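You operate a simulated robot arm through the tools that you are given. There is no shell and no other tool. Be economical: measure what you need, move in short steps, check, and stop when the job is done.

You run a simulated robot arm. Do the job below in one go: nothing can be reset, and whatever is moved stays where it is left.

TASK
Wind the watch on the green holder at setting 3.
Fine: shut the hood before you switch on; switch off when the lamp turns green; the watch stays in the winder.
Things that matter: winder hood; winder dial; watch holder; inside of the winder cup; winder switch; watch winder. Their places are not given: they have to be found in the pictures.

It is judged by the outcome, as a careful person would: the job done as asked, and still so three seconds after it is handed in. It fails if anything else is knocked over, pushed out of place, dropped, spilled or broken.

THE ROBOT
A 6-joint arm with a two-finger parallel gripper, fixed in place. Base frame: the origin is at the foot of the arm, x ahead of it, y to its left, z up; the work surface is at about z = 0. Lengths are in cm, angles in rad, forces in N, time in s.
With the tool pointing down near the work surface it reaches from about 14 to 58 cm from the base axis. Its first joint turns from -1.152 to 1.152 rad. Payload 2.1 kg.
The tool frame sits at the grasp point between the pads (the TCP): z along the fingers, y along the line on which they close. The tips reach 3 cm beyond it. The gripper opens to 9.4 cm. The fingers are 2.8 cm wide and 1 cm thick; the gripper's body (5 by 9.6 cm) begins 5.5 cm behind the TCP.
Orientation is that of the tool frame in the base frame, as [roll, pitch, yaw] about the fixed x, y, z axes, in that order (R = Rz(yaw) Ry(pitch) Rx(roll)). With the fingers straight down and closing along the base's y, the tool's x points along the base's -x, its y along +y and its z along -z.

THE INTERFACE
- The arm moves only by the tool servo_tool. Its argument "series" is a list of rows, each a list of 3 entries, a list of its own where there are three numbers: the turn, a rotation vector about the tool's x, y, z in rad, then the shift along the tool's x, y, z in m, then the closure, from 0 (fully open) to 1 (shut). In form: [[[rx, ry, rz], [dx, dy, dz], claw], ...]. A call has 1 to 20 rows; each row is the pose to reach, as a shift and turn from the pose commanded when the call began, along the tool's axes at that moment. A row lasts 0.2 s, in which the tool goes at most 5 cm and 0.15 rad; a call with a longer step from one row to the next is refused whole, and so is a gripper value outside its range. Where a pose cannot be reached the arm comes as near as it can. A force on the tool above 40 N (or 10 N above the force at the start of the call, whichever is more), or a blocked arm, ends the call early, and 0.2 s more pass. Each finger travels about 7.2 cm/s and halts on what it meets, pressing with about 23 N; the grip force reading is that of the motor and also rises with nothing between the fingers. The clock runs only during rows and for 0.2 s after the last one: add rows that repeat a pose to give the fingers time. It gives the time, the measured TCP pose, the force on the tool (base axes), the opening and the grip force at its end, in the units of the frame above (readings bear some noise).
- Cameras (640 x 400 px; columns grow to the right, rows downward): "scene" is fixed at [6.69, -38.46, 48.58]; the picture's right is [0.65, -0.76, 0.00], its down [-0.42, -0.37, -0.83] and it looks along [0.63, 0.54, -0.56] (base axes); focal length 303 px, centre (320, 200). "wrist" rides on the gripper at [-3.7, 0, -5.8] in the tool frame; the picture's right is [0.00, -1.00, 0.00], its down [0.97, 0.00, -0.24] and it looks along [0.24, 0.00, 0.97] (tool axes); focal length 218 px, centre (320, 200).
- get_image(camera): a new picture of that camera. The clock stands still meanwhile.
- pixel_to_xyz(camera, pixels): for up to 12 pixels [column, row] of the newest picture of that camera ("zoom" is the newest enlarged one), the place [x, y, z] in the base frame of the surface seen there, good to about 0.2 cm. The clock stands still meanwhile.
- zoom(camera, box): a new picture of the part [left, top, right, bottom] of that camera's present view, enlarged. The clock stands still meanwhile.
- sign_off(): hands the job in; it is judged then, once.

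Work in short steps. Measure before you move; look again where a grasp or a placing could have gone wrong, and mend it. You have 80 turns and 54 pictures in all, those below and enlarged ones among them. Open the gripper and draw the arm clear of the work before you hand the job in, unless the task says otherwise; then end with one line.

The tools are called by a JSON object that holds its "method" and its "body". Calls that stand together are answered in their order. servo_tool: Moves the arm, as the interface text tells. Its arguments: {"type":"object","properties":{"series":{"type":"array","items":{"type":"array"}}},"required":["series"]} The other tools are called the same way: get_image (camera) takes a picture; pixel_to_xyz (camera, pixels) gives the place of the surface under pixels of a picture; zoom (camera, box) takes an enlarged picture of a part of a camera's view; sign_off () hands the job in.

At the start:

```text
time: 0.0
eef_pos: [34.24, 3.42, 32.37]
tool_rot: [3.141, 0.003, -3.141]
ft_force: [-0.3, 1.2, -0.7]
opening: 9.41
finger_force: 0.0
```

scene: 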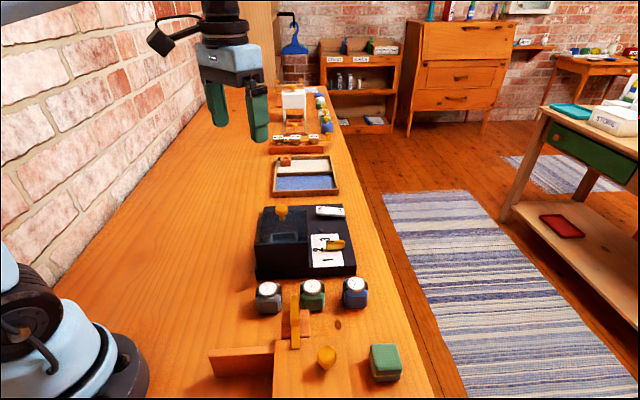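
wrist: 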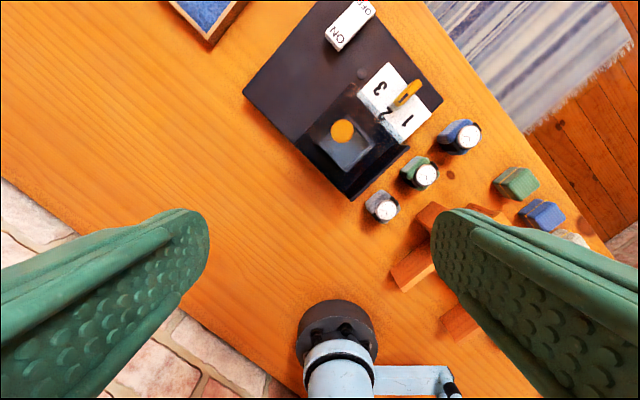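

The winder is the black box at scene (305,240); three watch holders are in front of it near (268,297), (312,294), (355,292). I'll enlarge both views.

{"method": "zoom", "body": {"camera": "scene", "box": [230, 190, 390, 320]}}

{"method": "zoom", "body": {"camera": "wrist", "box": [230, 0, 500, 230]}}

```text
3.08 times, centred on (310, 255) of scene
```

zoom: 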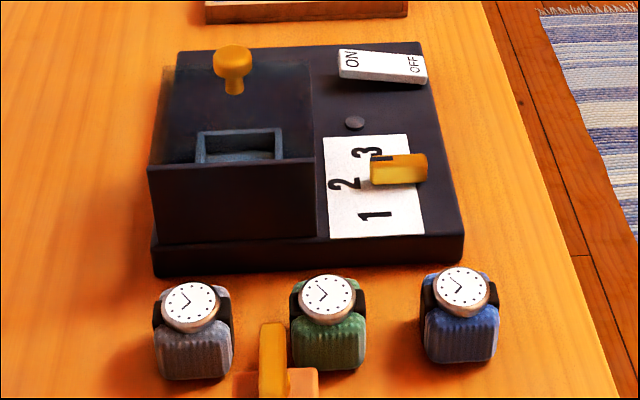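

```text
1.74 times, centred on (365, 115) of wrist
```

zoom: 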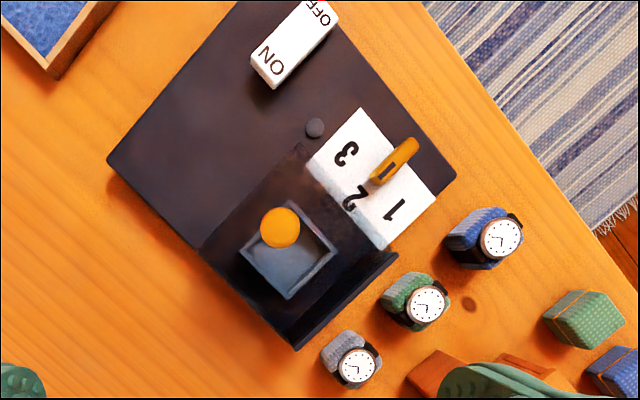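

The zooms show a smoked hood with an orange knob, the cup under it, a dial with an orange pointer, an ON/OFF rocker and a grey lamp. I'll measure points in both views.

{"method": "pixel_to_xyz", "body": {"camera": "zoom", "pixels": [[279, 226], [288, 272], [250, 248], [335, 245], [397, 155], [384, 180], [412, 145], [315, 128], [270, 68], [325, 15], [427, 305], [405, 285]]}}

{"method": "pixel_to_xyz", "body": {"camera": "scene", "pixels": [[282, 209], [285, 240], [255, 245], [308, 245], [258, 212], [305, 213], [285, 260], [340, 243], [329, 245], [312, 286], [315, 300], [309, 268]]}}

{"method": "pixel_to_xyz", "body": {"camera": "wrist", "pixels": [[243, 95], [357, 200], [443, 102], [300, 140], [362, 85], [408, 148], [380, 120], [372, 75], [431, 122], [345, 110], [340, 45], [330, 110]]}}

```text
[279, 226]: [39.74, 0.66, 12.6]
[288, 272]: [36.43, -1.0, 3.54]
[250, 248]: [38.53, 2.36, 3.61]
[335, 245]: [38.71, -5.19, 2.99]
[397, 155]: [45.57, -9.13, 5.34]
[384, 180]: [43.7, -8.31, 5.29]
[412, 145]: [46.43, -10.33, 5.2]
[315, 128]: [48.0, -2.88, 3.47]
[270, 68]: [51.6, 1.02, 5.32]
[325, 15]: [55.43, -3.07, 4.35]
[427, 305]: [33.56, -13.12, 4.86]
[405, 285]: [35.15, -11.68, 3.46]
```

```text
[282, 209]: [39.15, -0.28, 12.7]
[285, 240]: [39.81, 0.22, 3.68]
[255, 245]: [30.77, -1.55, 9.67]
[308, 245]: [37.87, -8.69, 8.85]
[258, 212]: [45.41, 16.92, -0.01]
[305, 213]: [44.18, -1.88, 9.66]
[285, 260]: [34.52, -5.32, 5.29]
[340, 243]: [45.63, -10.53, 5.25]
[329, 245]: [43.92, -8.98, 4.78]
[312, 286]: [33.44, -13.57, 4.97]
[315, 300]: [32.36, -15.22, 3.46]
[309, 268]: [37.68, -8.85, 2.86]
```

```text
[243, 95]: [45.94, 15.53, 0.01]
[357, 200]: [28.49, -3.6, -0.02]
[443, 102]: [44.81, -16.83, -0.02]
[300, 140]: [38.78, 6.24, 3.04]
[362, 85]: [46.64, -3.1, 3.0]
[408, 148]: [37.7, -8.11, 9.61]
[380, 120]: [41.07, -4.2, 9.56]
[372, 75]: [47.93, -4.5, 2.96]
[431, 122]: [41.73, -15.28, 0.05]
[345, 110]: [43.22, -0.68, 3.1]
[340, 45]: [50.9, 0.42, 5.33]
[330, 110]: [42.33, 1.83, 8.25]
```

The winder is turned about 45° and the hood top is at z≈9.6. I need to learn how the hood moves, so I'll look closer.

{"method": "zoom", "body": {"camera": "scene", "box": [245, 198, 325, 248]}}

{"method": "zoom", "body": {"camera": "wrist", "box": [270, 70, 430, 200]}}

```text
8.00 times, centred on (285, 223) of scene
```

zoom: 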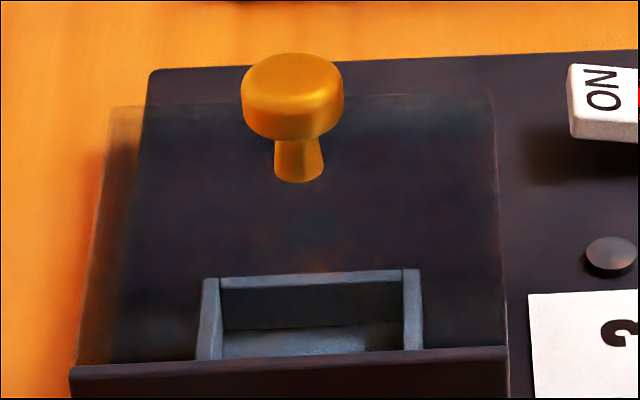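

```text
3.08 times, centred on (350, 135) of wrist
```

zoom: 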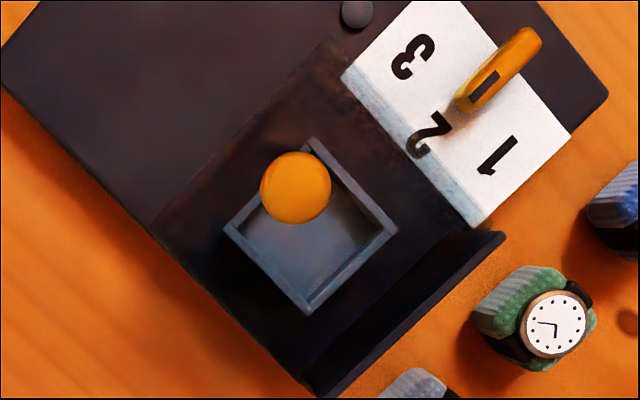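

The front panel looks opaque and the rest smoked. I'll move to a lower overview with the tool turned -45° so it lines up with the winder.

{"method": "servo_tool", "body": {"series": [[[0, 0, -0.131], [-0.001, -0.019, 0.014], 0], [[0, 0, -0.262], [-0.003, -0.038, 0.028], 0], [[0, 0, -0.393], [-0.004, -0.057, 0.042], 0], [[0, 0, -0.524], [-0.005, -0.076, 0.056], 0], [[0, 0, -0.655], [-0.007, -0.095, 0.07], 0], [[0, 0, -0.785], [-0.008, -0.114, 0.084], 0], [[0, 0, -0.785], [-0.008, -0.114, 0.084], 0]]}}

{"method": "get_image", "body": {"camera": "wrist"}}

```text
time: 1.6
eef_pos: [35.16, -8.19, 24.03]
tool_rot: [-3.141, -0.001, -2.353]
ft_force: [-0.4, 0.8, -0.2]
opening: 9.42
finger_force: 0.0
```

```text
47 pictures are left
```

wrist: 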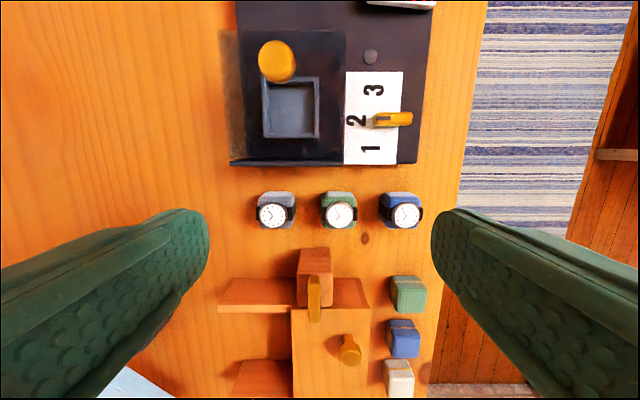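

Well aligned now. I'll enlarge the winder and holders.

{"method": "zoom", "body": {"camera": "wrist", "box": [216, 0, 440, 140]}}

{"method": "pixel_to_xyz", "body": {"camera": "wrist", "pixels": [[264, 78], [318, 78], [318, 137], [264, 137], [290, 110], [378, 120], [412, 116], [373, 90], [371, 149], [356, 121], [277, 60], [345, 30]]}}

{"method": "zoom", "body": {"camera": "wrist", "box": [250, 140, 430, 250]}}

```text
2.86 times, centred on (328, 70) of wrist
```

zoom: 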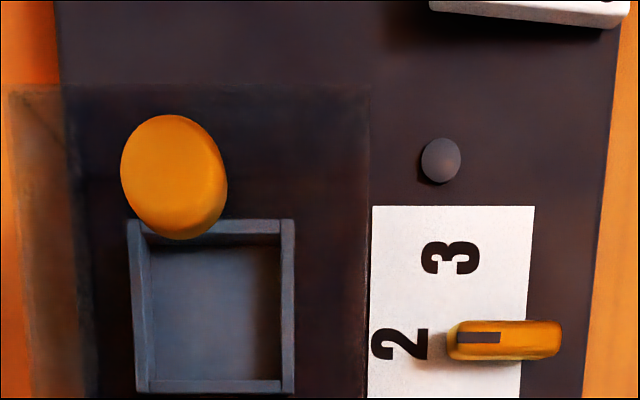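

```text
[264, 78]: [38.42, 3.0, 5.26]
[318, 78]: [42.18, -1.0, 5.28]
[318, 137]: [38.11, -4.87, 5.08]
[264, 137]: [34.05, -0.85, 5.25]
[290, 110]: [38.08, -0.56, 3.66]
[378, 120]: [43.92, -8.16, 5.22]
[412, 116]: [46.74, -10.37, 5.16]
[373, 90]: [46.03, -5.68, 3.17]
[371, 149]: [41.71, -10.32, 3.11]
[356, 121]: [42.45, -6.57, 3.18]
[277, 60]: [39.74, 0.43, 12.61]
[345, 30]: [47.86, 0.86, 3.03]
```

```text
3.56 times, centred on (340, 195) of wrist
```

zoom: 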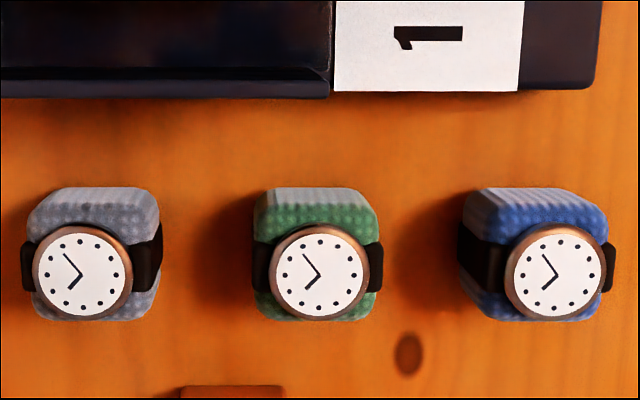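

Cup rim is at z≈5.25, centre about (38.2,-0.9), floor z≈3.7; the knob is at (39.6,0.45) with its top at z 12.6. I'll move above the knob and come down so the fingertips stay above the hood top.

{"method": "servo_tool", "body": {"series": [[[0, 0, 0], [-0.03, 0.01, 0.02], 0], [[0, 0, 0], [-0.062, 0.02, 0.04], 0], [[0, 0, 0], [-0.0926, 0.0294, 0.06], 0], [[0, 0, 0], [-0.0926, 0.0294, 0.085], 0.3], [[0, 0, 0], [-0.0926, 0.0294, 0.109], 0.4], [[0, 0, 0], [-0.0926, 0.0294, 0.109], 0.4]]}}

{"method": "get_image", "body": {"camera": "wrist"}}

{"method": "zoom", "body": {"camera": "scene", "box": [210, 140, 370, 260]}}

```text
time: 3.0
eef_pos: [39.6, 0.51, 12.97]
tool_rot: [3.14, 0.002, -2.358]
ft_force: [0.9, 0.1, 1.4]
opening: 5.66
finger_force: 0.1
```

```text
44 pictures are left
```

wrist: 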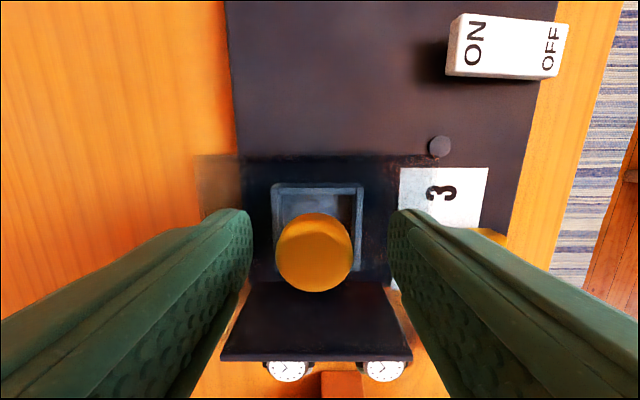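

```text
3.33 times, centred on (290, 200) of scene
```

zoom: 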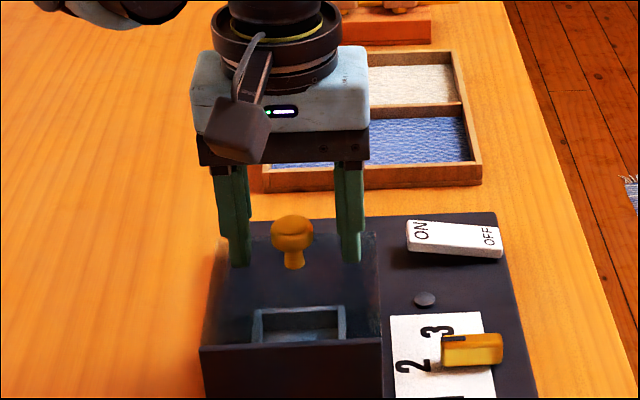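

The knob sits centred between the fingers, and the opaque front panel looks fixed with empty deck behind the hood. I'll close on the knob and try a small slide backward.

{"method": "servo_tool", "body": {"series": [[[0, 0, 0], [0, 0, 0], 0.8], [[0, 0, 0], [0, 0, 0], 1], [[0, 0, 0], [0, 0, 0], 1], [[0, 0, 0], [0, 0, 0], 1], [[0, 0, 0], [-0.005, 0, 0], 1], [[0, 0, 0], [-0.01, 0, 0], 1], [[0, 0, 0], [-0.015, 0, 0], 1]]}}

{"method": "zoom", "body": {"camera": "scene", "box": [210, 140, 370, 260]}}

```text
time: 4.6
eef_pos: [40.49, 1.62, 13.12]
tool_rot: [3.138, 0.001, -2.357]
ft_force: [-18.6, 17.1, -6.8]
opening: 2.54
finger_force: 45.5
```

```text
3.33 times, centred on (290, 200) of scene
```

zoom: 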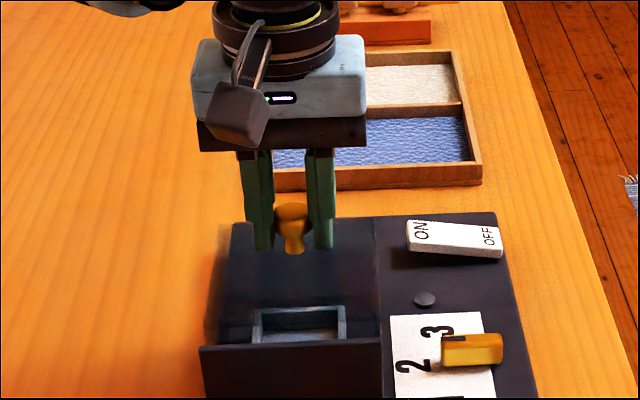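

The hood slid back about 1.4 cm. There's a ~25 N side load along tool +y, so I'll shift +y slightly and keep sliding.

{"method": "servo_tool", "body": {"series": [[[0, 0, 0], [0, 0.003, 0], 1], [[0, 0, 0], [-0.01, 0.004, 0], 1], [[0, 0, 0], [-0.02, 0.004, 0], 1], [[0, 0, 0], [-0.03, 0.004, 0], 1]]}}

{"method": "zoom", "body": {"camera": "scene", "box": [210, 140, 370, 260]}}

```text
time: 5.8
eef_pos: [42.58, 3.61, 13.04]
tool_rot: [-3.135, -0.001, -2.359]
ft_force: [0.6, -0.4, -4.5]
opening: 2.56
finger_force: 45.2
stopped in row 4: the force on the tool passed its limit (the readings are from after the stop); the commanded pose is now the measured one
```

```text
3.33 times, centred on (290, 200) of scene
```

zoom: 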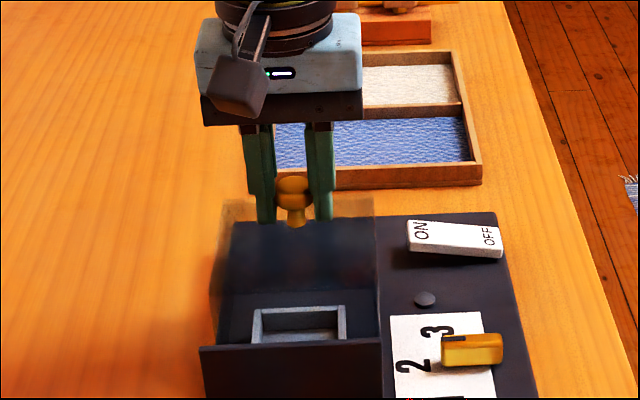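

The force limit tripped but the hood has travelled about 4.3 cm; force is now near zero. I'll continue in smaller steps.

{"method": "servo_tool", "body": {"series": [[[0, 0, 0], [-0.006, 0, 0], 1], [[0, 0, 0], [-0.012, 0, 0], 1], [[0, 0, 0], [-0.018, -0.0005, 0], 1], [[0, 0, 0], [-0.024, -0.001, 0], 1]]}}

```text
time: 6.8
eef_pos: [44.5, 5.33, 12.94]
tool_rot: [-3.138, 0.001, -2.358]
ft_force: [-8.8, 8.2, -7.5]
opening: 2.53
finger_force: 44.9
```

Moved 2.6 cm more with moderate load. I'll go on, easing +y.

{"method": "servo_tool", "body": {"series": [[[0, 0, 0], [-0.006, 0.001, 0], 1], [[0, 0, 0], [-0.012, 0.001, 0], 1], [[0, 0, 0], [-0.018, 0.001, 0], 1], [[0, 0, 0], [-0.024, 0.001, 0], 1]]}}

{"method": "zoom", "body": {"camera": "scene", "box": [210, 110, 390, 270]}}

```text
time: 7.8
eef_pos: [46.1, 7.35, 13.06]
tool_rot: [-3.134, 0.001, -2.36]
ft_force: [-9.9, 9.4, -11.9]
opening: 2.53
finger_force: 45.2
```

```text
2.50 times, centred on (300, 190) of scene
```

zoom: 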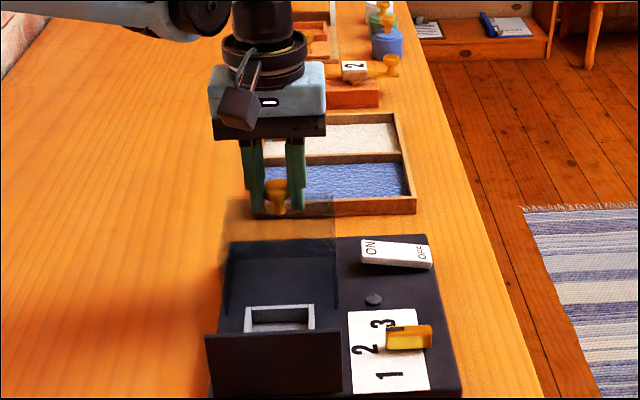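

About 9.4 cm opened; I'll push a little farther to find the end stop.

{"method": "servo_tool", "body": {"series": [[[0, 0, 0], [-0.005, 0.001, 0], 1], [[0, 0, 0], [-0.01, 0.001, 0], 1], [[0, 0, 0], [-0.015, 0.001, 0], 1]]}}

{"method": "get_image", "body": {"camera": "wrist"}}

```text
time: 8.6
eef_pos: [46.97, 8.04, 12.95]
tool_rot: [-3.136, -0.011, -2.363]
ft_force: [-30.9, -17.0, 4.8]
opening: 2.55
finger_force: 44.7
```

```text
39 pictures are left
```

wrist: 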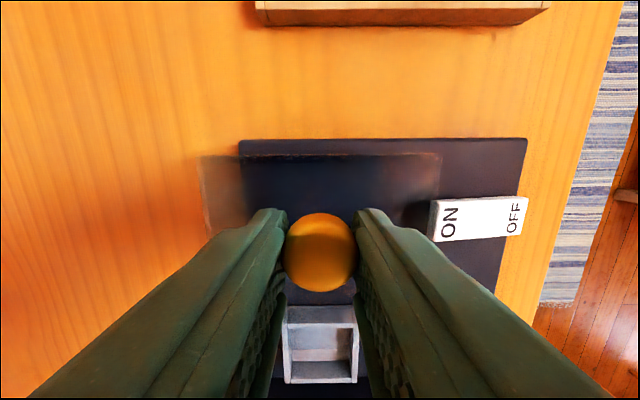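

The end stop is reached (travel ≈10.5 cm). I'll relieve the force, release, rise, and go look over the green holder.

{"method": "servo_tool", "body": {"series": [[[0, 0, 0], [0.003, 0, 0], 1], [[0, 0, 0], [0.003, 0, 0], 0.5], [[0, 0, 0], [0.003, 0, 0], 0.3], [[0, 0, 0], [0.003, 0, 0], 0.3], [[0, 0, 0], [0.003, 0, -0.04], 0.2], [[0, 0, 0], [0.003, 0, -0.07], 0.2], [[0, 0, 0], [0.043, -0.01, -0.07], 0.2], [[0, 0, 0], [0.085, -0.02, -0.07], 0.2], [[0, 0, 0], [0.125, -0.03, -0.07], 0.2], [[0, 0, 0], [0.165, -0.04, -0.07], 0.2], [[0, 0, 0], [0.205, -0.05, -0.07], 0.2], [[0, 0, 0], [0.242, -0.052, -0.05], 0], [[0, 0, 0], [0.242, -0.052, -0.05], 0]]}}

{"method": "get_image", "body": {"camera": "wrist"}}

```text
time: 11.4
eef_pos: [33.37, -12.52, 18.0]
tool_rot: [-3.133, -0.001, -2.36]
ft_force: [0.1, -0.7, -0.1]
opening: 9.4
finger_force: 0.1
```

```text
38 pictures are left
```

wrist: 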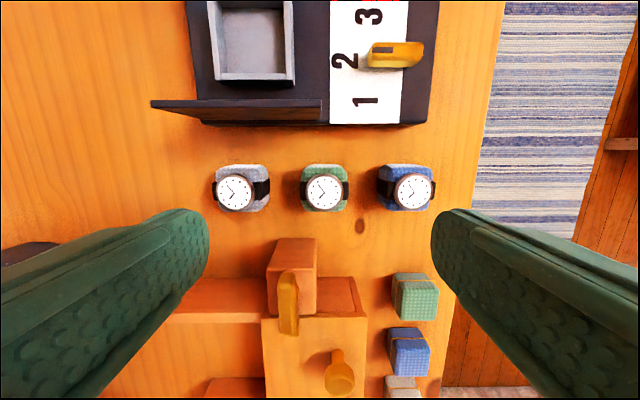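

I'll enlarge the holders and measure edges and gaps.

{"method": "zoom", "body": {"camera": "wrist", "box": [200, 120, 440, 240]}}

{"method": "pixel_to_xyz", "body": {"camera": "wrist", "pixels": [[302, 188], [347, 190], [324, 190], [324, 170], [324, 208], [306, 170], [343, 170], [308, 206], [268, 188], [379, 187], [270, 172], [382, 170]]}}

{"method": "pixel_to_xyz", "body": {"camera": "wrist", "pixels": [[215, 3], [290, 3], [214, 77], [290, 80], [222, 70], [285, 73], [250, 45], [372, 57], [420, 54], [368, 16], [345, 61], [364, 102]]}}

```text
2.67 times, centred on (320, 180) of wrist
```

zoom: 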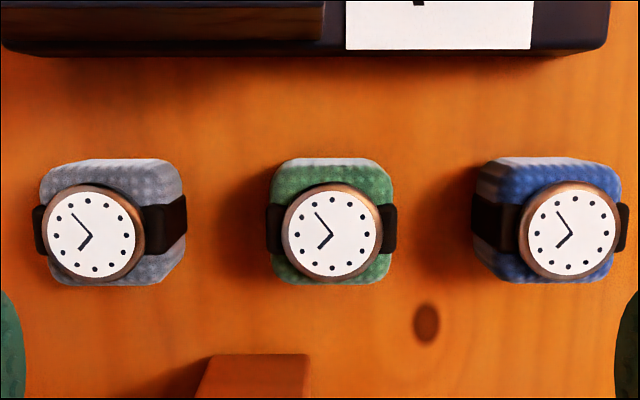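

```text
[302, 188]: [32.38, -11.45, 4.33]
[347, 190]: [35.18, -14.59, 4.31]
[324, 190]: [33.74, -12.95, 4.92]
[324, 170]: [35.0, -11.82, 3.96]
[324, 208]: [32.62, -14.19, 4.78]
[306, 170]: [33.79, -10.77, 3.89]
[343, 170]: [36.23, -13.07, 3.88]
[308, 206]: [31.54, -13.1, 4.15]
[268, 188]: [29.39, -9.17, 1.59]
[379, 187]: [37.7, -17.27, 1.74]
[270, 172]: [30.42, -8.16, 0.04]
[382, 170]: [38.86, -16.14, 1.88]
```

```text
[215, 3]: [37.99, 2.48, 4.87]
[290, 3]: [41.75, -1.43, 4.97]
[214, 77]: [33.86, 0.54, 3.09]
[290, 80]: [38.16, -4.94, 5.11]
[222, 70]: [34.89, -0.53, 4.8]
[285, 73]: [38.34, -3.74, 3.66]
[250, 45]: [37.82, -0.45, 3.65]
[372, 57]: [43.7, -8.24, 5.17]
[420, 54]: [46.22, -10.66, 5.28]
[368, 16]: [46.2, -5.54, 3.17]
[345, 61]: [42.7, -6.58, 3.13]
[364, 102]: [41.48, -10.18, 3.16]
```

The green holder's centre is about (33.75,-13.0), 4.2 cm wide over the strap, with ~3.7 cm gaps either side. The cup fits it closely, so I'll first look straight down at the cup.

{"method": "servo_tool", "body": {"series": [[[0, 0, 0], [-0.04, 0.015, -0.01], 0], [[0, 0, 0], [-0.08, 0.03, -0.02], 0], [[0, 0, 0], [-0.11, 0.04, -0.02], 0], [[0, 0, 0], [-0.133, 0.0477, -0.02], 0], [[0, 0, 0], [-0.133, 0.0477, -0.02], 0]]}}

{"method": "zoom", "body": {"camera": "wrist", "box": [224, 140, 416, 260]}}

```text
time: 12.6
eef_pos: [39.65, 0.35, 20.03]
tool_rot: [-3.134, -0.002, -2.359]
ft_force: [0.3, -0.1, 0.4]
opening: 9.41
finger_force: 0.0
```

```text
3.33 times, centred on (320, 200) of wrist
```

zoom: 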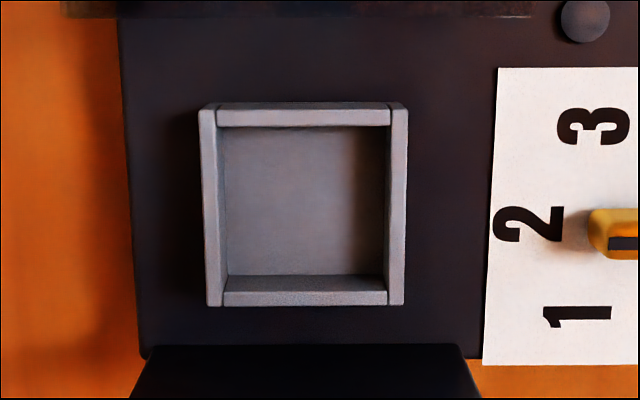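

The cup shows clearly at zoom (200–408, 103–305); I measure its rim and inner floor.

{"method": "pixel_to_xyz", "body": {"camera": "zoom", "pixels": [[205, 150], [209, 270], [402, 150], [397, 270], [260, 118], [350, 118], [260, 298], [350, 298], [230, 200], [380, 200], [305, 135], [305, 270]]}}

{"method": "pixel_to_xyz", "body": {"camera": "zoom", "pixels": [[203, 112], [404, 108], [401, 300], [210, 302], [305, 200], [305, 283], [305, 290], [217, 200], [392, 200], [305, 122], [60, 100], [450, 10]]}}

```text
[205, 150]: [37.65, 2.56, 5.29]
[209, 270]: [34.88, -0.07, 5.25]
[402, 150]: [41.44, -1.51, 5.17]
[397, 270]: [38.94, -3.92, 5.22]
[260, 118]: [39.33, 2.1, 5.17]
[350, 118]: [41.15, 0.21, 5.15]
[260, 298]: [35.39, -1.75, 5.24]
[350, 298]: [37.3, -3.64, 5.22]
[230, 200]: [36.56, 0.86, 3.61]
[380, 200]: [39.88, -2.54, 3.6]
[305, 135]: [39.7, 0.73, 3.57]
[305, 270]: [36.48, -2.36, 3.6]
```

```text
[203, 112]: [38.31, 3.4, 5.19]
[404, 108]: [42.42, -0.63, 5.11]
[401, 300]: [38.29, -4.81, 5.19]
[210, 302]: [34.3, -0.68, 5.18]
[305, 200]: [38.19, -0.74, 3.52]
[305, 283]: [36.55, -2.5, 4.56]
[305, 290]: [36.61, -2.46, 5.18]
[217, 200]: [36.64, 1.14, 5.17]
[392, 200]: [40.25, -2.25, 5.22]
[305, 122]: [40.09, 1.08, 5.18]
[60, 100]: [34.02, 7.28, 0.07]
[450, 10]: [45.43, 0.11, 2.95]
```

Cup centre is (38.35,-0.65), ~4.9 cm inside, aligned with my yaw, so the 4.2 cm holder fits. I'll go over the green holder, fingers partly closed, and stop above it to check.

{"method": "servo_tool", "body": {"series": [[[0, 0, 0], [0.035, -0.013, 0], 0.1], [[0, 0, 0], [0.07, -0.026, 0.01], 0.2], [[0, 0, 0], [0.105, -0.04, 0.03], 0.29], [[0, 0, 0], [0.1363, -0.0523, 0.05], 0.29], [[0, 0, 0], [0.1363, -0.0523, 0.08], 0.29], [[0, 0, 0], [0.1363, -0.0523, 0.1], 0.29], [[0, 0, 0], [0.1363, -0.0523, 0.1], 0.29]]}}

{"method": "get_image", "body": {"camera": "wrist"}}

{"method": "zoom", "body": {"camera": "scene", "box": [220, 180, 400, 320]}}

```text
time: 14.2
eef_pos: [33.56, -12.89, 9.94]
tool_rot: [-3.133, 0.0, -2.359]
ft_force: [0.0, -0.4, 0.0]
opening: 6.64
finger_force: 0.1
```

```text
35 pictures are left
```

wrist: 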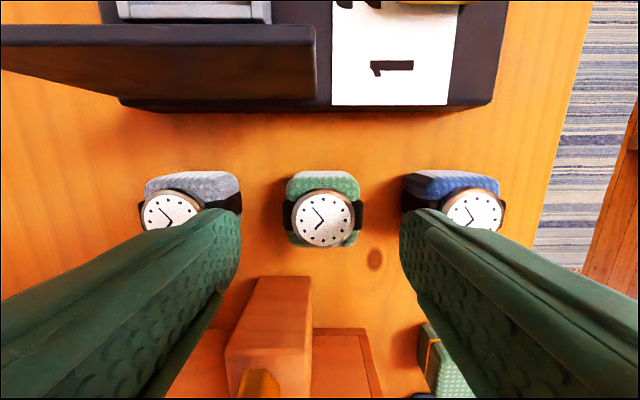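

```text
2.86 times, centred on (310, 250) of scene
```

zoom: 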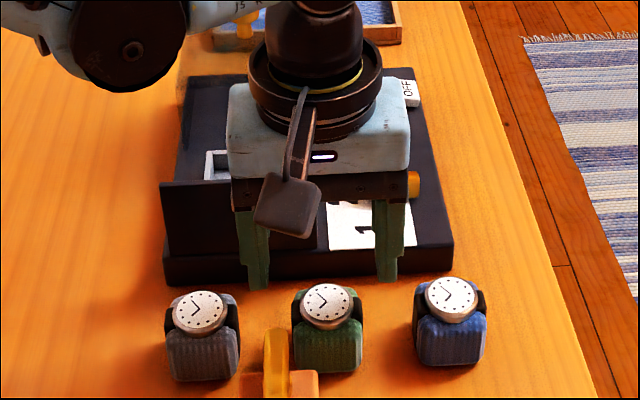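

Fingers straddle the green holder with clearance. The dark box on the gripper will pass over the wooden fixture in front, so I check that fixture's height.

{"method": "pixel_to_xyz", "body": {"camera": "scene", "pixels": [[295, 290], [295, 300], [297, 345], [288, 325], [302, 320], [326, 350], [240, 350], [303, 315], [298, 240], [304, 250], [340, 283], [345, 300]]}}

{"method": "pixel_to_xyz", "body": {"camera": "wrist", "pixels": [[270, 290], [270, 335], [258, 380], [330, 340], [290, 203], [363, 215], [322, 175], [325, 240], [237, 190], [405, 185], [296, 180], [357, 180]]}}

```text
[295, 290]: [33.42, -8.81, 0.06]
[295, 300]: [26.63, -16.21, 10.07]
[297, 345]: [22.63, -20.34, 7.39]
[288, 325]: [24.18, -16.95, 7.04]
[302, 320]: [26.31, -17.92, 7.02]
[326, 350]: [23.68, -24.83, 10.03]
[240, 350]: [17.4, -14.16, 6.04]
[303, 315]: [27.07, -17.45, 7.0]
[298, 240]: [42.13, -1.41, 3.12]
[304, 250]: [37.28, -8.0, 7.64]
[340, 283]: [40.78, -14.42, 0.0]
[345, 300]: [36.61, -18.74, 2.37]
```

```text
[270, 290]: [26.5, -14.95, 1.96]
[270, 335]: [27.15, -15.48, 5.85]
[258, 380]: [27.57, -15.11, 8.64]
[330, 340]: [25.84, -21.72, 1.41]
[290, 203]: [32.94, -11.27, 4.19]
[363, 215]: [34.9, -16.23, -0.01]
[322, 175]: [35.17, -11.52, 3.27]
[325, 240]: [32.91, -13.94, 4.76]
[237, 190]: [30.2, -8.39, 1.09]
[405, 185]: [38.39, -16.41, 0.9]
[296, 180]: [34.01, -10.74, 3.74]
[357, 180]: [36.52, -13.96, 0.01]
```

Fixture top is z≈10 and the dark box rides ~11 cm above the TCP, so it clears. I'll descend to z 5.3 (fingertips at 2.3) and grip.

{"method": "servo_tool", "body": {"series": [[[0, 0, 0], [0, -0.002, 0.015], 0.29], [[0, 0, 0], [0, -0.002, 0.032], 0.29], [[0, 0, 0], [0, -0.002, 0.0464], 0.29], [[0, 0, 0], [0, -0.002, 0.0464], 0.4], [[0, 0, 0], [0, -0.002, 0.0464], 0.6], [[0, 0, 0], [0, -0.002, 0.0464], 0.8], [[0, 0, 0], [0, -0.002, 0.0464], 0.8]]}}

{"method": "get_image", "body": {"camera": "wrist"}}

```text
time: 15.8
eef_pos: [33.88, -13.12, 5.51]
tool_rot: [-3.134, 0.0, -2.36]
ft_force: [1.4, 0.0, -0.8]
opening: 4.32
finger_force: 22.9
```

```text
33 pictures are left
```

wrist: 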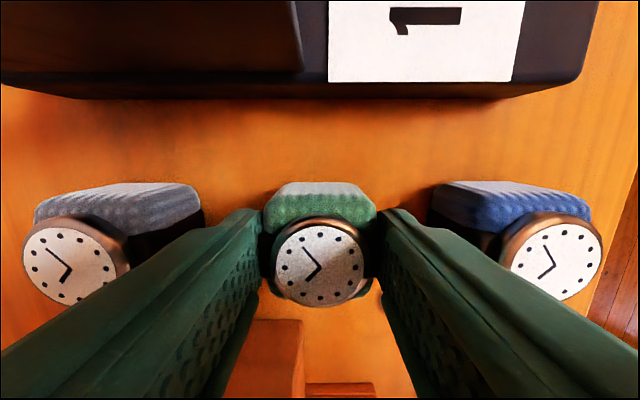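

Gripped at opening 4.3 (strap width). I'll lift to clear the front panel and carry it over the cup.

{"method": "servo_tool", "body": {"series": [[[0, 0, 0], [0, 0, -0.02], 0.8], [[0, 0, 0], [0, 0, -0.05], 0.8], [[0, 0, 0], [0, 0, -0.09], 0.8], [[0, 0, 0], [0, 0, -0.118], 0.8], [[0, 0, 0], [-0.03, 0.014, -0.118], 0.8], [[0, 0, 0], [-0.06, 0.028, -0.118], 0.8], [[0, 0, 0], [-0.09, 0.042, -0.118], 0.8], [[0, 0, 0], [-0.1189, 0.0559, -0.118], 0.8], [[0, 0, 0], [-0.1189, 0.0559, -0.118], 0.8]]}}

{"method": "get_image", "body": {"camera": "wrist"}}

{"method": "zoom", "body": {"camera": "scene", "box": [220, 150, 380, 270]}}

```text
time: 17.8
eef_pos: [38.15, -0.65, 17.34]
tool_rot: [-3.134, -0.001, -2.361]
ft_force: [0.4, -0.1, -0.4]
opening: 1.89
finger_force: 0.0
```

```text
32 pictures are left
```

wrist: 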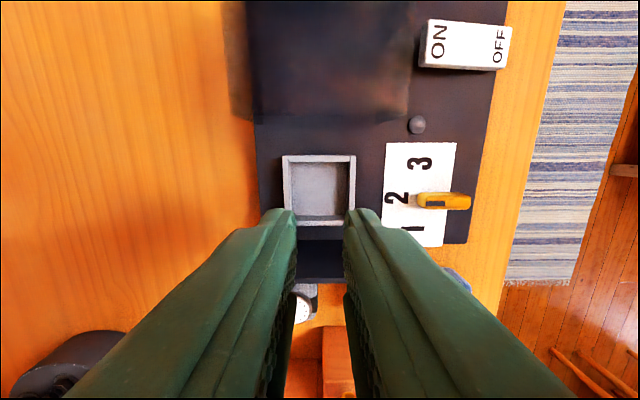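

```text
3.33 times, centred on (300, 210) of scene
```

zoom: 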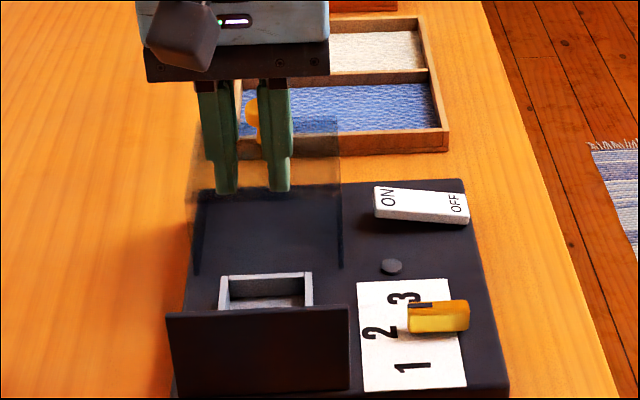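

The holder slipped out during the lift (opening 1.9, nothing held). I'll find where it is.

{"method": "get_image", "body": {"camera": "scene"}}

{"method": "zoom", "body": {"camera": "scene", "box": [240, 250, 400, 350]}}

```text
30 pictures are left
```

scene: 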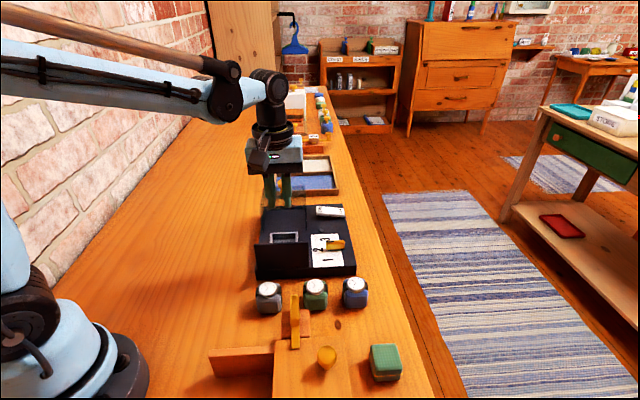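

```text
4.00 times, centred on (320, 300) of scene
```

zoom: 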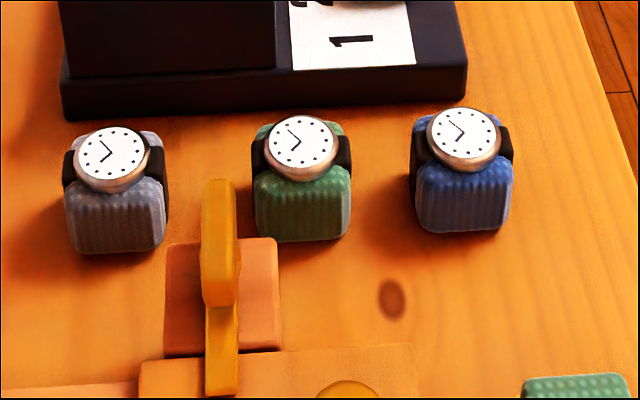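

It's still standing in place; the grip was too high and too light. I'll return above it, open, and look.

{"method": "servo_tool", "body": {"series": [[[0, 0, 0], [0.04, -0.019, 0], 0.6], [[0, 0, 0], [0.08, -0.038, 0], 0.4], [[0, 0, 0], [0.1186, -0.0573, 0], 0.29], [[0, 0, 0], [0.1186, -0.0573, 0.04], 0.29], [[0, 0, 0], [0.1186, -0.0573, 0.074], 0.29], [[0, 0, 0], [0.1186, -0.0573, 0.074], 0.29]]}}

{"method": "get_image", "body": {"camera": "wrist"}}

{"method": "zoom", "body": {"camera": "wrist", "box": [240, 150, 400, 250]}}

```text
time: 19.2
eef_pos: [33.71, -13.29, 9.78]
tool_rot: [-3.134, 0.0, -2.359]
ft_force: [-0.3, 0.0, 0.8]
opening: 6.67
finger_force: 0.1
```

```text
28 pictures are left
```

wrist: 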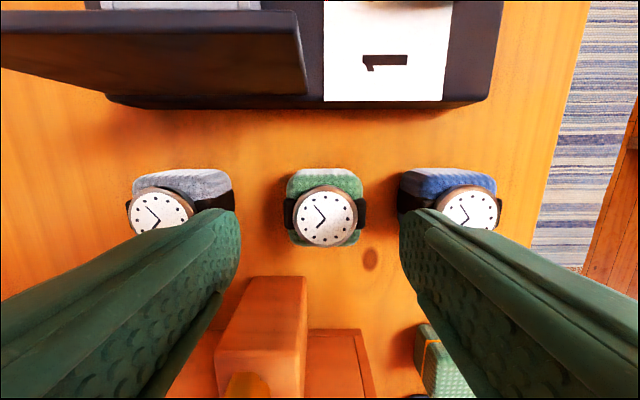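

```text
4.00 times, centred on (320, 200) of wrist
```

zoom: 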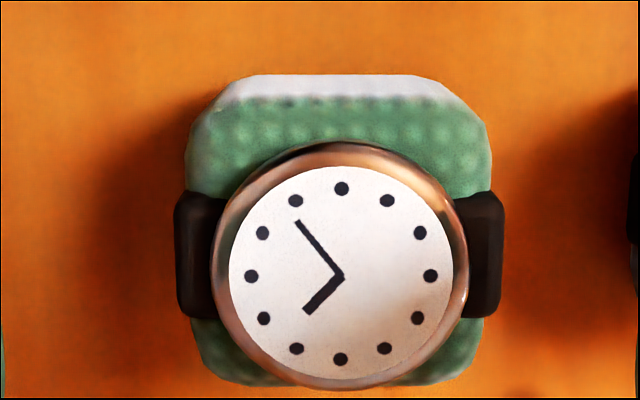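

The straps are thin tabs at z≈3–4.2. I'll grip lower (TCP≈4.8) with full closure and test with a small lift.

{"method": "servo_tool", "body": {"series": [[[0, 0, 0], [0, 0, 0.02], 0.29], [[0, 0, 0], [0, 0, 0.04], 0.29], [[0, 0, 0], [0, 0, 0.051], 0.29], [[0, 0, 0], [0, 0, 0.051], 0.5], [[0, 0, 0], [0, 0, 0.051], 0.7], [[0, 0, 0], [0, 0, 0.051], 1], [[0, 0, 0], [0, 0, 0.051], 1], [[0, 0, 0], [0, 0, 0.051], 1], [[0, 0, 0], [0, 0, 0.046], 1], [[0, 0, 0], [0, 0, 0.041], 1], [[0, 0, 0], [0, 0, 0.036], 1], [[0, 0, 0], [0, 0, 0.031], 1]]}}

{"method": "zoom", "body": {"camera": "scene", "box": [240, 220, 400, 320]}}

```text
time: 21.8
eef_pos: [33.82, -13.27, 6.9]
tool_rot: [-3.135, -0.001, -2.361]
ft_force: [-0.1, -0.3, -1.3]
opening: 4.33
finger_force: 23.0
```

```text
4.00 times, centred on (320, 270) of scene
```

zoom: 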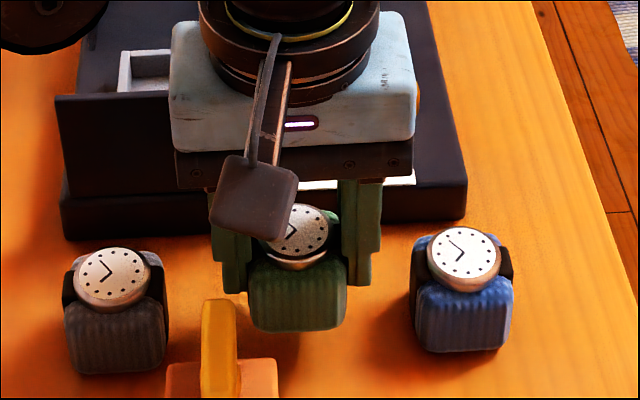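

The holder is lifted this time. I'll raise it gently in small steps to clear the panel.

{"method": "servo_tool", "body": {"series": [[[0, 0, 0], [0, 0, -0.01], 1], [[0, 0, 0], [0, 0, -0.02], 1], [[0, 0, 0], [0, 0, -0.032], 1], [[0, 0, 0], [0, 0, -0.044], 1], [[0, 0, 0], [0, 0, -0.056], 1], [[0, 0, 0], [0, 0, -0.068], 1], [[0, 0, 0], [0, 0, -0.08], 1], [[0, 0, 0], [0, 0, -0.092], 1], [[0, 0, 0], [0, 0, -0.1], 1]]}}

{"method": "get_image", "body": {"camera": "wrist"}}

```text
time: 23.8
eef_pos: [33.74, -13.21, 16.84]
tool_rot: [-3.135, 0.001, -2.36]
ft_force: [-0.8, 0.6, -1.0]
opening: 4.35
finger_force: 23.2
```

```text
25 pictures are left
```

wrist: 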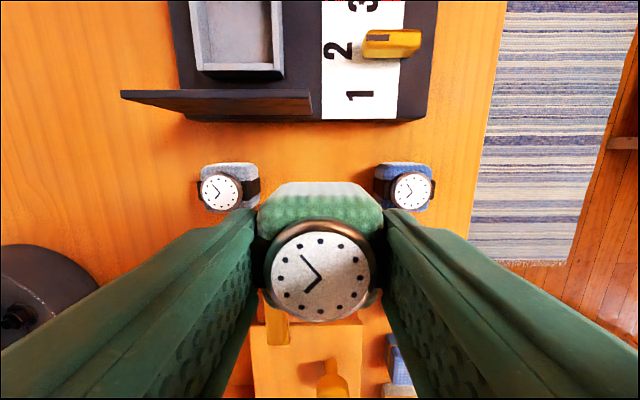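

Held firmly and still above. I'll measure the holder relative to the TCP.

{"method": "pixel_to_xyz", "body": {"camera": "wrist", "pixels": [[320, 190], [268, 210], [375, 210], [320, 270], [320, 225], [320, 315], [320, 184], [275, 190], [370, 190], [260, 255], [380, 255], [295, 190]]}}

```text
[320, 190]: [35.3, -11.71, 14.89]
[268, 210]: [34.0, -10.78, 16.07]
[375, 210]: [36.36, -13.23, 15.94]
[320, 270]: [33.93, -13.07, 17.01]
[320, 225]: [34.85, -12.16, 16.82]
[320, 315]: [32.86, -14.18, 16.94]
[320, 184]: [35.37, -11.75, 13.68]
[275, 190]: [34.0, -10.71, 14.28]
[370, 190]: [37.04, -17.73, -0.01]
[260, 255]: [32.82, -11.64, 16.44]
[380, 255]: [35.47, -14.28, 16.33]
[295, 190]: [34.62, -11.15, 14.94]
```

The holder is centred within ~0.15 cm of the TCP. I'll carry it slowly over the cup at this height.

{"method": "servo_tool", "body": {"series": [[[0, 0, 0], [-0.012, 0.006, 0], 1], [[0, 0, 0], [-0.03, 0.014, 0], 1], [[0, 0, 0], [-0.05, 0.023, 0], 1], [[0, 0, 0], [-0.07, 0.033, 0], 1], [[0, 0, 0], [-0.09, 0.042, 0], 1], [[0, 0, 0], [-0.108, 0.05, 0], 1], [[0, 0, 0], [-0.1201, 0.0559, 0], 1], [[0, 0, 0], [-0.1201, 0.0559, 0], 1], [[0, 0, 0], [-0.1201, 0.0559, 0], 1]]}}

{"method": "get_image", "body": {"camera": "wrist"}}

```text
time: 25.8
eef_pos: [38.47, -0.73, 16.84]
tool_rot: [-3.136, 0.001, -2.36]
ft_force: [0.4, -0.3, -0.8]
opening: 4.34
finger_force: 22.8
```

```text
24 pictures are left
```

wrist: 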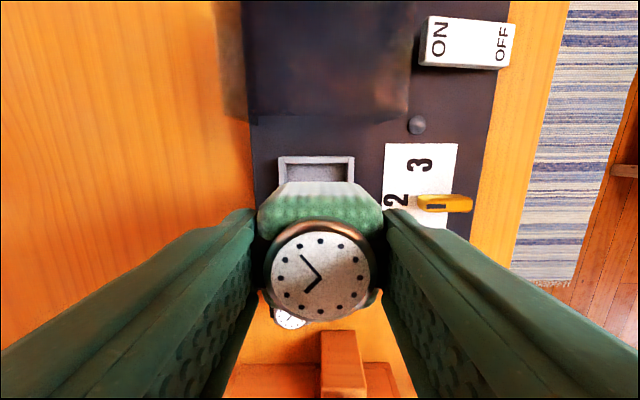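

The cup appears ~0.2–0.3 cm to tool +y of the holder. I'll correct and lower to just above the rim, then check.

{"method": "servo_tool", "body": {"series": [[[0, 0, 0], [0.001, 0.002, 0.012], 1], [[0, 0, 0], [0.001, 0.002, 0.025], 1], [[0, 0, 0], [0.001, 0.002, 0.038], 1], [[0, 0, 0], [0.001, 0.002, 0.05], 1], [[0, 0, 0], [0.001, 0.002, 0.06], 1], [[0, 0, 0], [0.001, 0.002, 0.06], 1]]}}

{"method": "get_image", "body": {"camera": "wrist"}}

{"method": "zoom", "body": {"camera": "scene", "box": [240, 190, 350, 260]}}

```text
time: 27.2
eef_pos: [38.28, -0.74, 10.69]
tool_rot: [-3.135, 0.001, -2.359]
ft_force: [-0.5, 0.2, -0.4]
opening: 4.33
finger_force: 22.9
```

```text
23 pictures are left
```

wrist: 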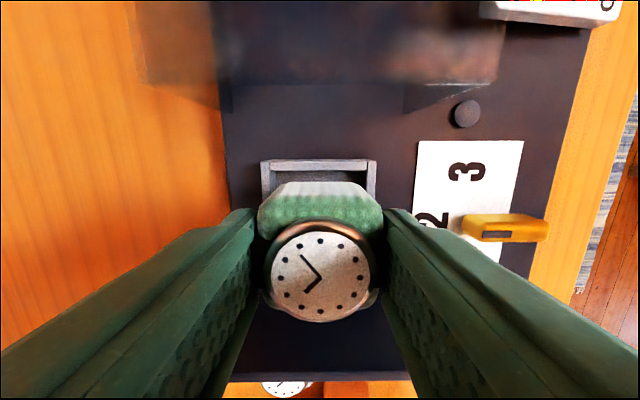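

```text
5.71 times, centred on (295, 225) of scene
```

zoom: 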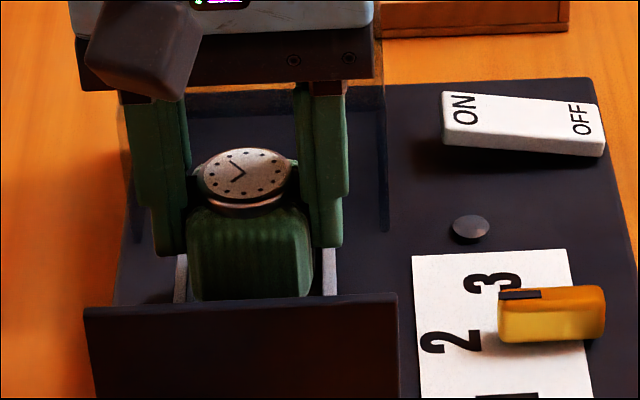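

Laterally aligned (cup inner cols 272–367, holder centre 320). I'll lower gently into the cup.

{"method": "servo_tool", "body": {"series": [[[0, 0, 0], [0, 0, 0.005], 1], [[0, 0, 0], [0, 0, 0.01], 1], [[0, 0, 0], [0, 0, 0.014], 1], [[0, 0, 0], [0, 0, 0.018], 1], [[0, 0, 0], [0, 0, 0.021], 1], [[0, 0, 0], [0, 0, 0.021], 1]]}}

{"method": "get_image", "body": {"camera": "wrist"}}

{"method": "zoom", "body": {"camera": "scene", "box": [240, 190, 350, 260]}}

```text
time: 28.6
eef_pos: [38.19, -0.68, 8.69]
tool_rot: [-3.134, 0.0, -2.36]
ft_force: [1.4, 0.3, -0.3]
opening: 4.36
finger_force: 22.8
```

```text
21 pictures are left
```

wrist: 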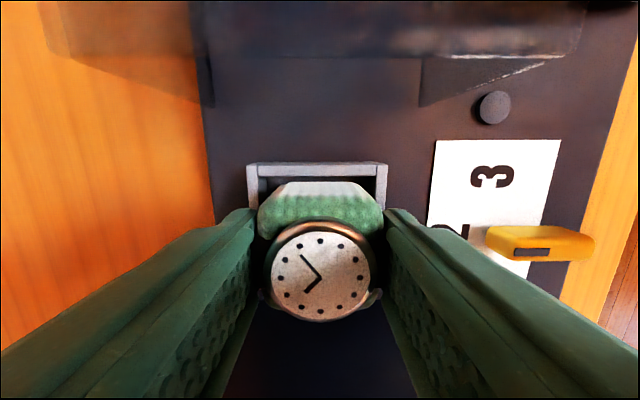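

```text
5.71 times, centred on (295, 225) of scene
```

zoom: 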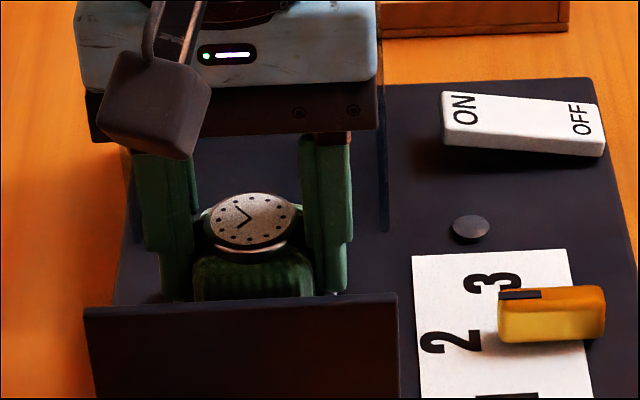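

It's inside the cup near the floor without contact force. I'll ease 0.1 cm more, release, and rise.

{"method": "servo_tool", "body": {"series": [[[0, 0, 0], [0, 0, 0.001], 1], [[0, 0, 0], [0, 0, 0.001], 0.5], [[0, 0, 0], [0, 0, 0.001], 0.4], [[0, 0, 0], [0, 0, 0.001], 0.35], [[0, 0, 0], [0, 0, 0.001], 0.35], [[0, 0, 0], [0, 0, -0.02], 0.35], [[0, 0, 0], [0, 0, -0.06], 0.3], [[0, 0, 0], [0, 0, -0.1], 0.2], [[0, 0, 0], [0, 0, -0.1], 0.2]]}}

{"method": "get_image", "body": {"camera": "wrist"}}

```text
time: 30.6
eef_pos: [38.14, -0.62, 18.8]
tool_rot: [-3.135, 0.0, -2.359]
ft_force: [0.0, 0.2, 0.1]
opening: 7.53
finger_force: 0.0
```

```text
19 pictures are left
```

wrist: 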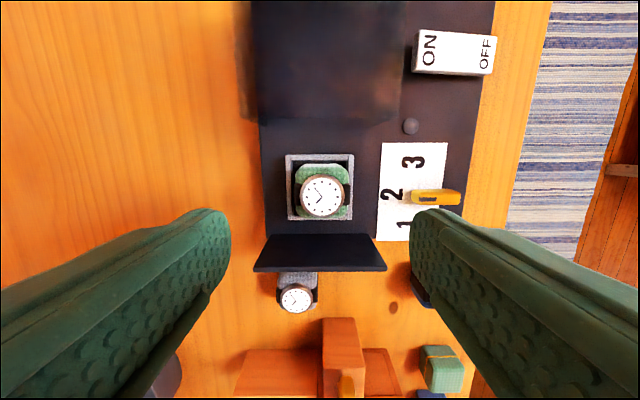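

The holder is seated in the cup. Next the dial: from the labels the axis is ≈(45.28,-9.36), lever pointing at 2; setting 3 is ~58° clockwise. I'll go over it with the tool turned +90° so the fingers straddle the lever.

{"method": "servo_tool", "body": {"series": [[[0, 0, 0.143], [0.001, -0.01, 0], 0.3], [[0, 0, 0.286], [0.002, -0.02, 0], 0.4], [[0, 0, 0.429], [0.003, -0.03, 0.005], 0.5], [[0, 0, 0.571], [0.004, -0.04, 0.01], 0.6], [[0, 0, 0.714], [0.005, -0.05, 0.015], 0.65], [[0, 0, 0.857], [0.006, -0.06, 0.02], 0.65], [[0, 0, 1.0], [0.007, -0.07, 0.025], 0.65], [[0, 0, 1.143], [0.008, -0.08, 0.03], 0.65], [[0, 0, 1.286], [0.009, -0.09, 0.04], 0.65], [[0, 0, 1.429], [0.01, -0.1, 0.05], 0.65], [[0, 0, 1.571], [0.0119, -0.112, 0.068], 0.65], [[0, 0, 1.571], [0.0119, -0.112, 0.068], 0.65]]}}

{"method": "get_image", "body": {"camera": "wrist"}}

```text
time: 33.2
eef_pos: [45.42, -9.69, 11.78]
tool_rot: [3.141, 0.006, 2.35]
ft_force: [0.7, -0.4, -1.1]
opening: 3.3
finger_force: 0.0
```

```text
18 pictures are left
```

wrist: 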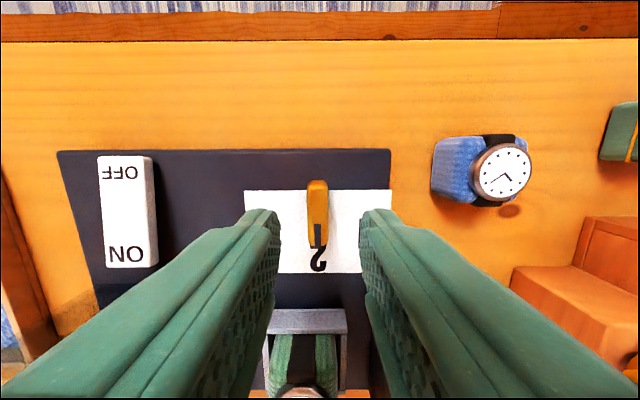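

The lever is centred between the fingers (col 317) and points at 2. I'll shift onto the axis, descend to z≈6.5 and close.

{"method": "servo_tool", "body": {"series": [[[0, 0, 0], [0.003, 0.001, 0.02], 0.65], [[0, 0, 0], [0.003, 0.001, 0.04], 0.65], [[0, 0, 0], [0.003, 0.001, 0.052], 0.65], [[0, 0, 0], [0.003, 0.001, 0.052], 0.65], [[0, 0, 0], [0.003, 0.001, 0.052], 0.8], [[0, 0, 0], [0.003, 0.001, 0.052], 0.95], [[0, 0, 0], [0.003, 0.001, 0.052], 0.95]]}}

```text
time: 34.8
eef_pos: [45.2, -9.2, 6.89]
tool_rot: [3.14, 0.006, 2.354]
ft_force: [0.5, -0.8, -6.0]
opening: 1.26
finger_force: 44.9
```

Gripped the lever (opening 1.26). I'll turn about 58° clockwise.

{"method": "servo_tool", "body": {"series": [[[0, 0, 0.13], [0, 0, 0], 0.95], [[0, 0, 0.26], [0, 0, 0], 0.95], [[0, 0, 0.39], [0, 0, 0], 0.95], [[0, 0, 0.52], [0, 0, 0], 0.95], [[0, 0, 0.65], [0, 0, 0], 0.95], [[0, 0, 0.78], [0, 0, 0], 0.95], [[0, 0, 0.9], [0, 0, 0], 0.95], [[0, 0, 1.02], [0, 0, 0], 0.95], [[0, 0, 1.02], [0, 0, 0], 0.95]]}}

{"method": "get_image", "body": {"camera": "wrist"}}

```text
time: 36.8
eef_pos: [45.2, -9.24, 6.66]
tool_rot: [3.133, 0.002, 1.331]
ft_force: [10.3, 13.7, 31.3]
opening: 1.27
finger_force: 44.5
```

```text
17 pictures are left
```

wrist: 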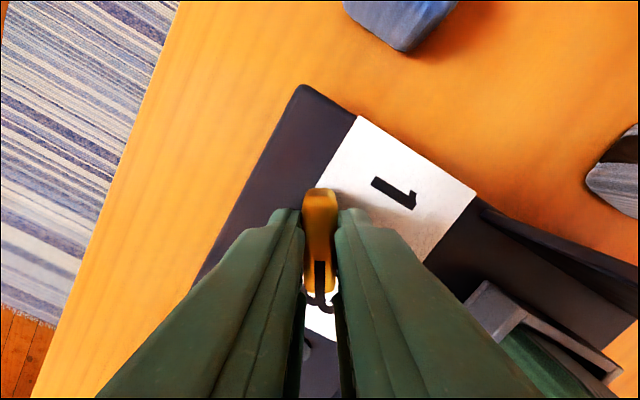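

The lever now points at the 3. There's an upward load, so I'll open and rise straight up, then look.

{"method": "servo_tool", "body": {"series": [[[0, 0, 0], [0, 0, -0.001], 0.8], [[0, 0, 0], [0, 0, -0.002], 0.7], [[0, 0, 0], [0, 0, -0.002], 0.65], [[0, 0, 0], [0, 0, -0.03], 0.65], [[0, 0, 0], [0, 0, -0.07], 0.65], [[0, 0, 0], [0, 0, -0.11], 0.65], [[0, 0, 0], [0, 0, -0.11], 0.65]]}}

{"method": "zoom", "body": {"camera": "wrist", "box": [200, 150, 440, 300]}}

{"method": "zoom", "body": {"camera": "scene", "box": [240, 190, 370, 280]}}

```text
time: 38.4
eef_pos: [45.18, -9.18, 17.85]
tool_rot: [3.135, 0.003, 1.333]
ft_force: [-0.2, -0.4, -0.3]
opening: 3.29
finger_force: 0.0
```

```text
2.67 times, centred on (320, 225) of wrist
```

zoom: 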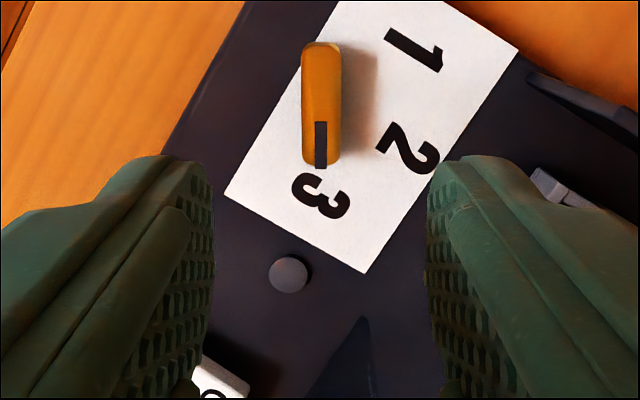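

```text
4.44 times, centred on (305, 235) of scene
```

zoom: 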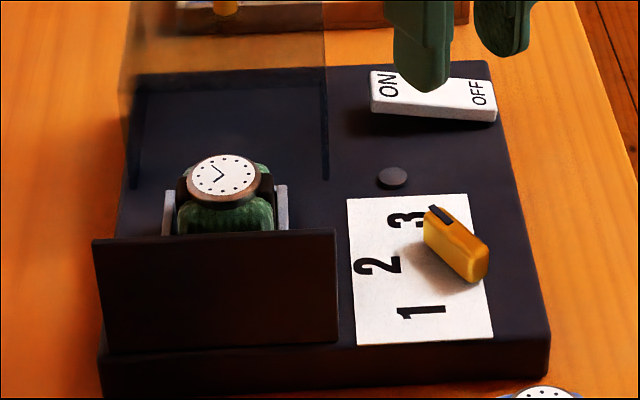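

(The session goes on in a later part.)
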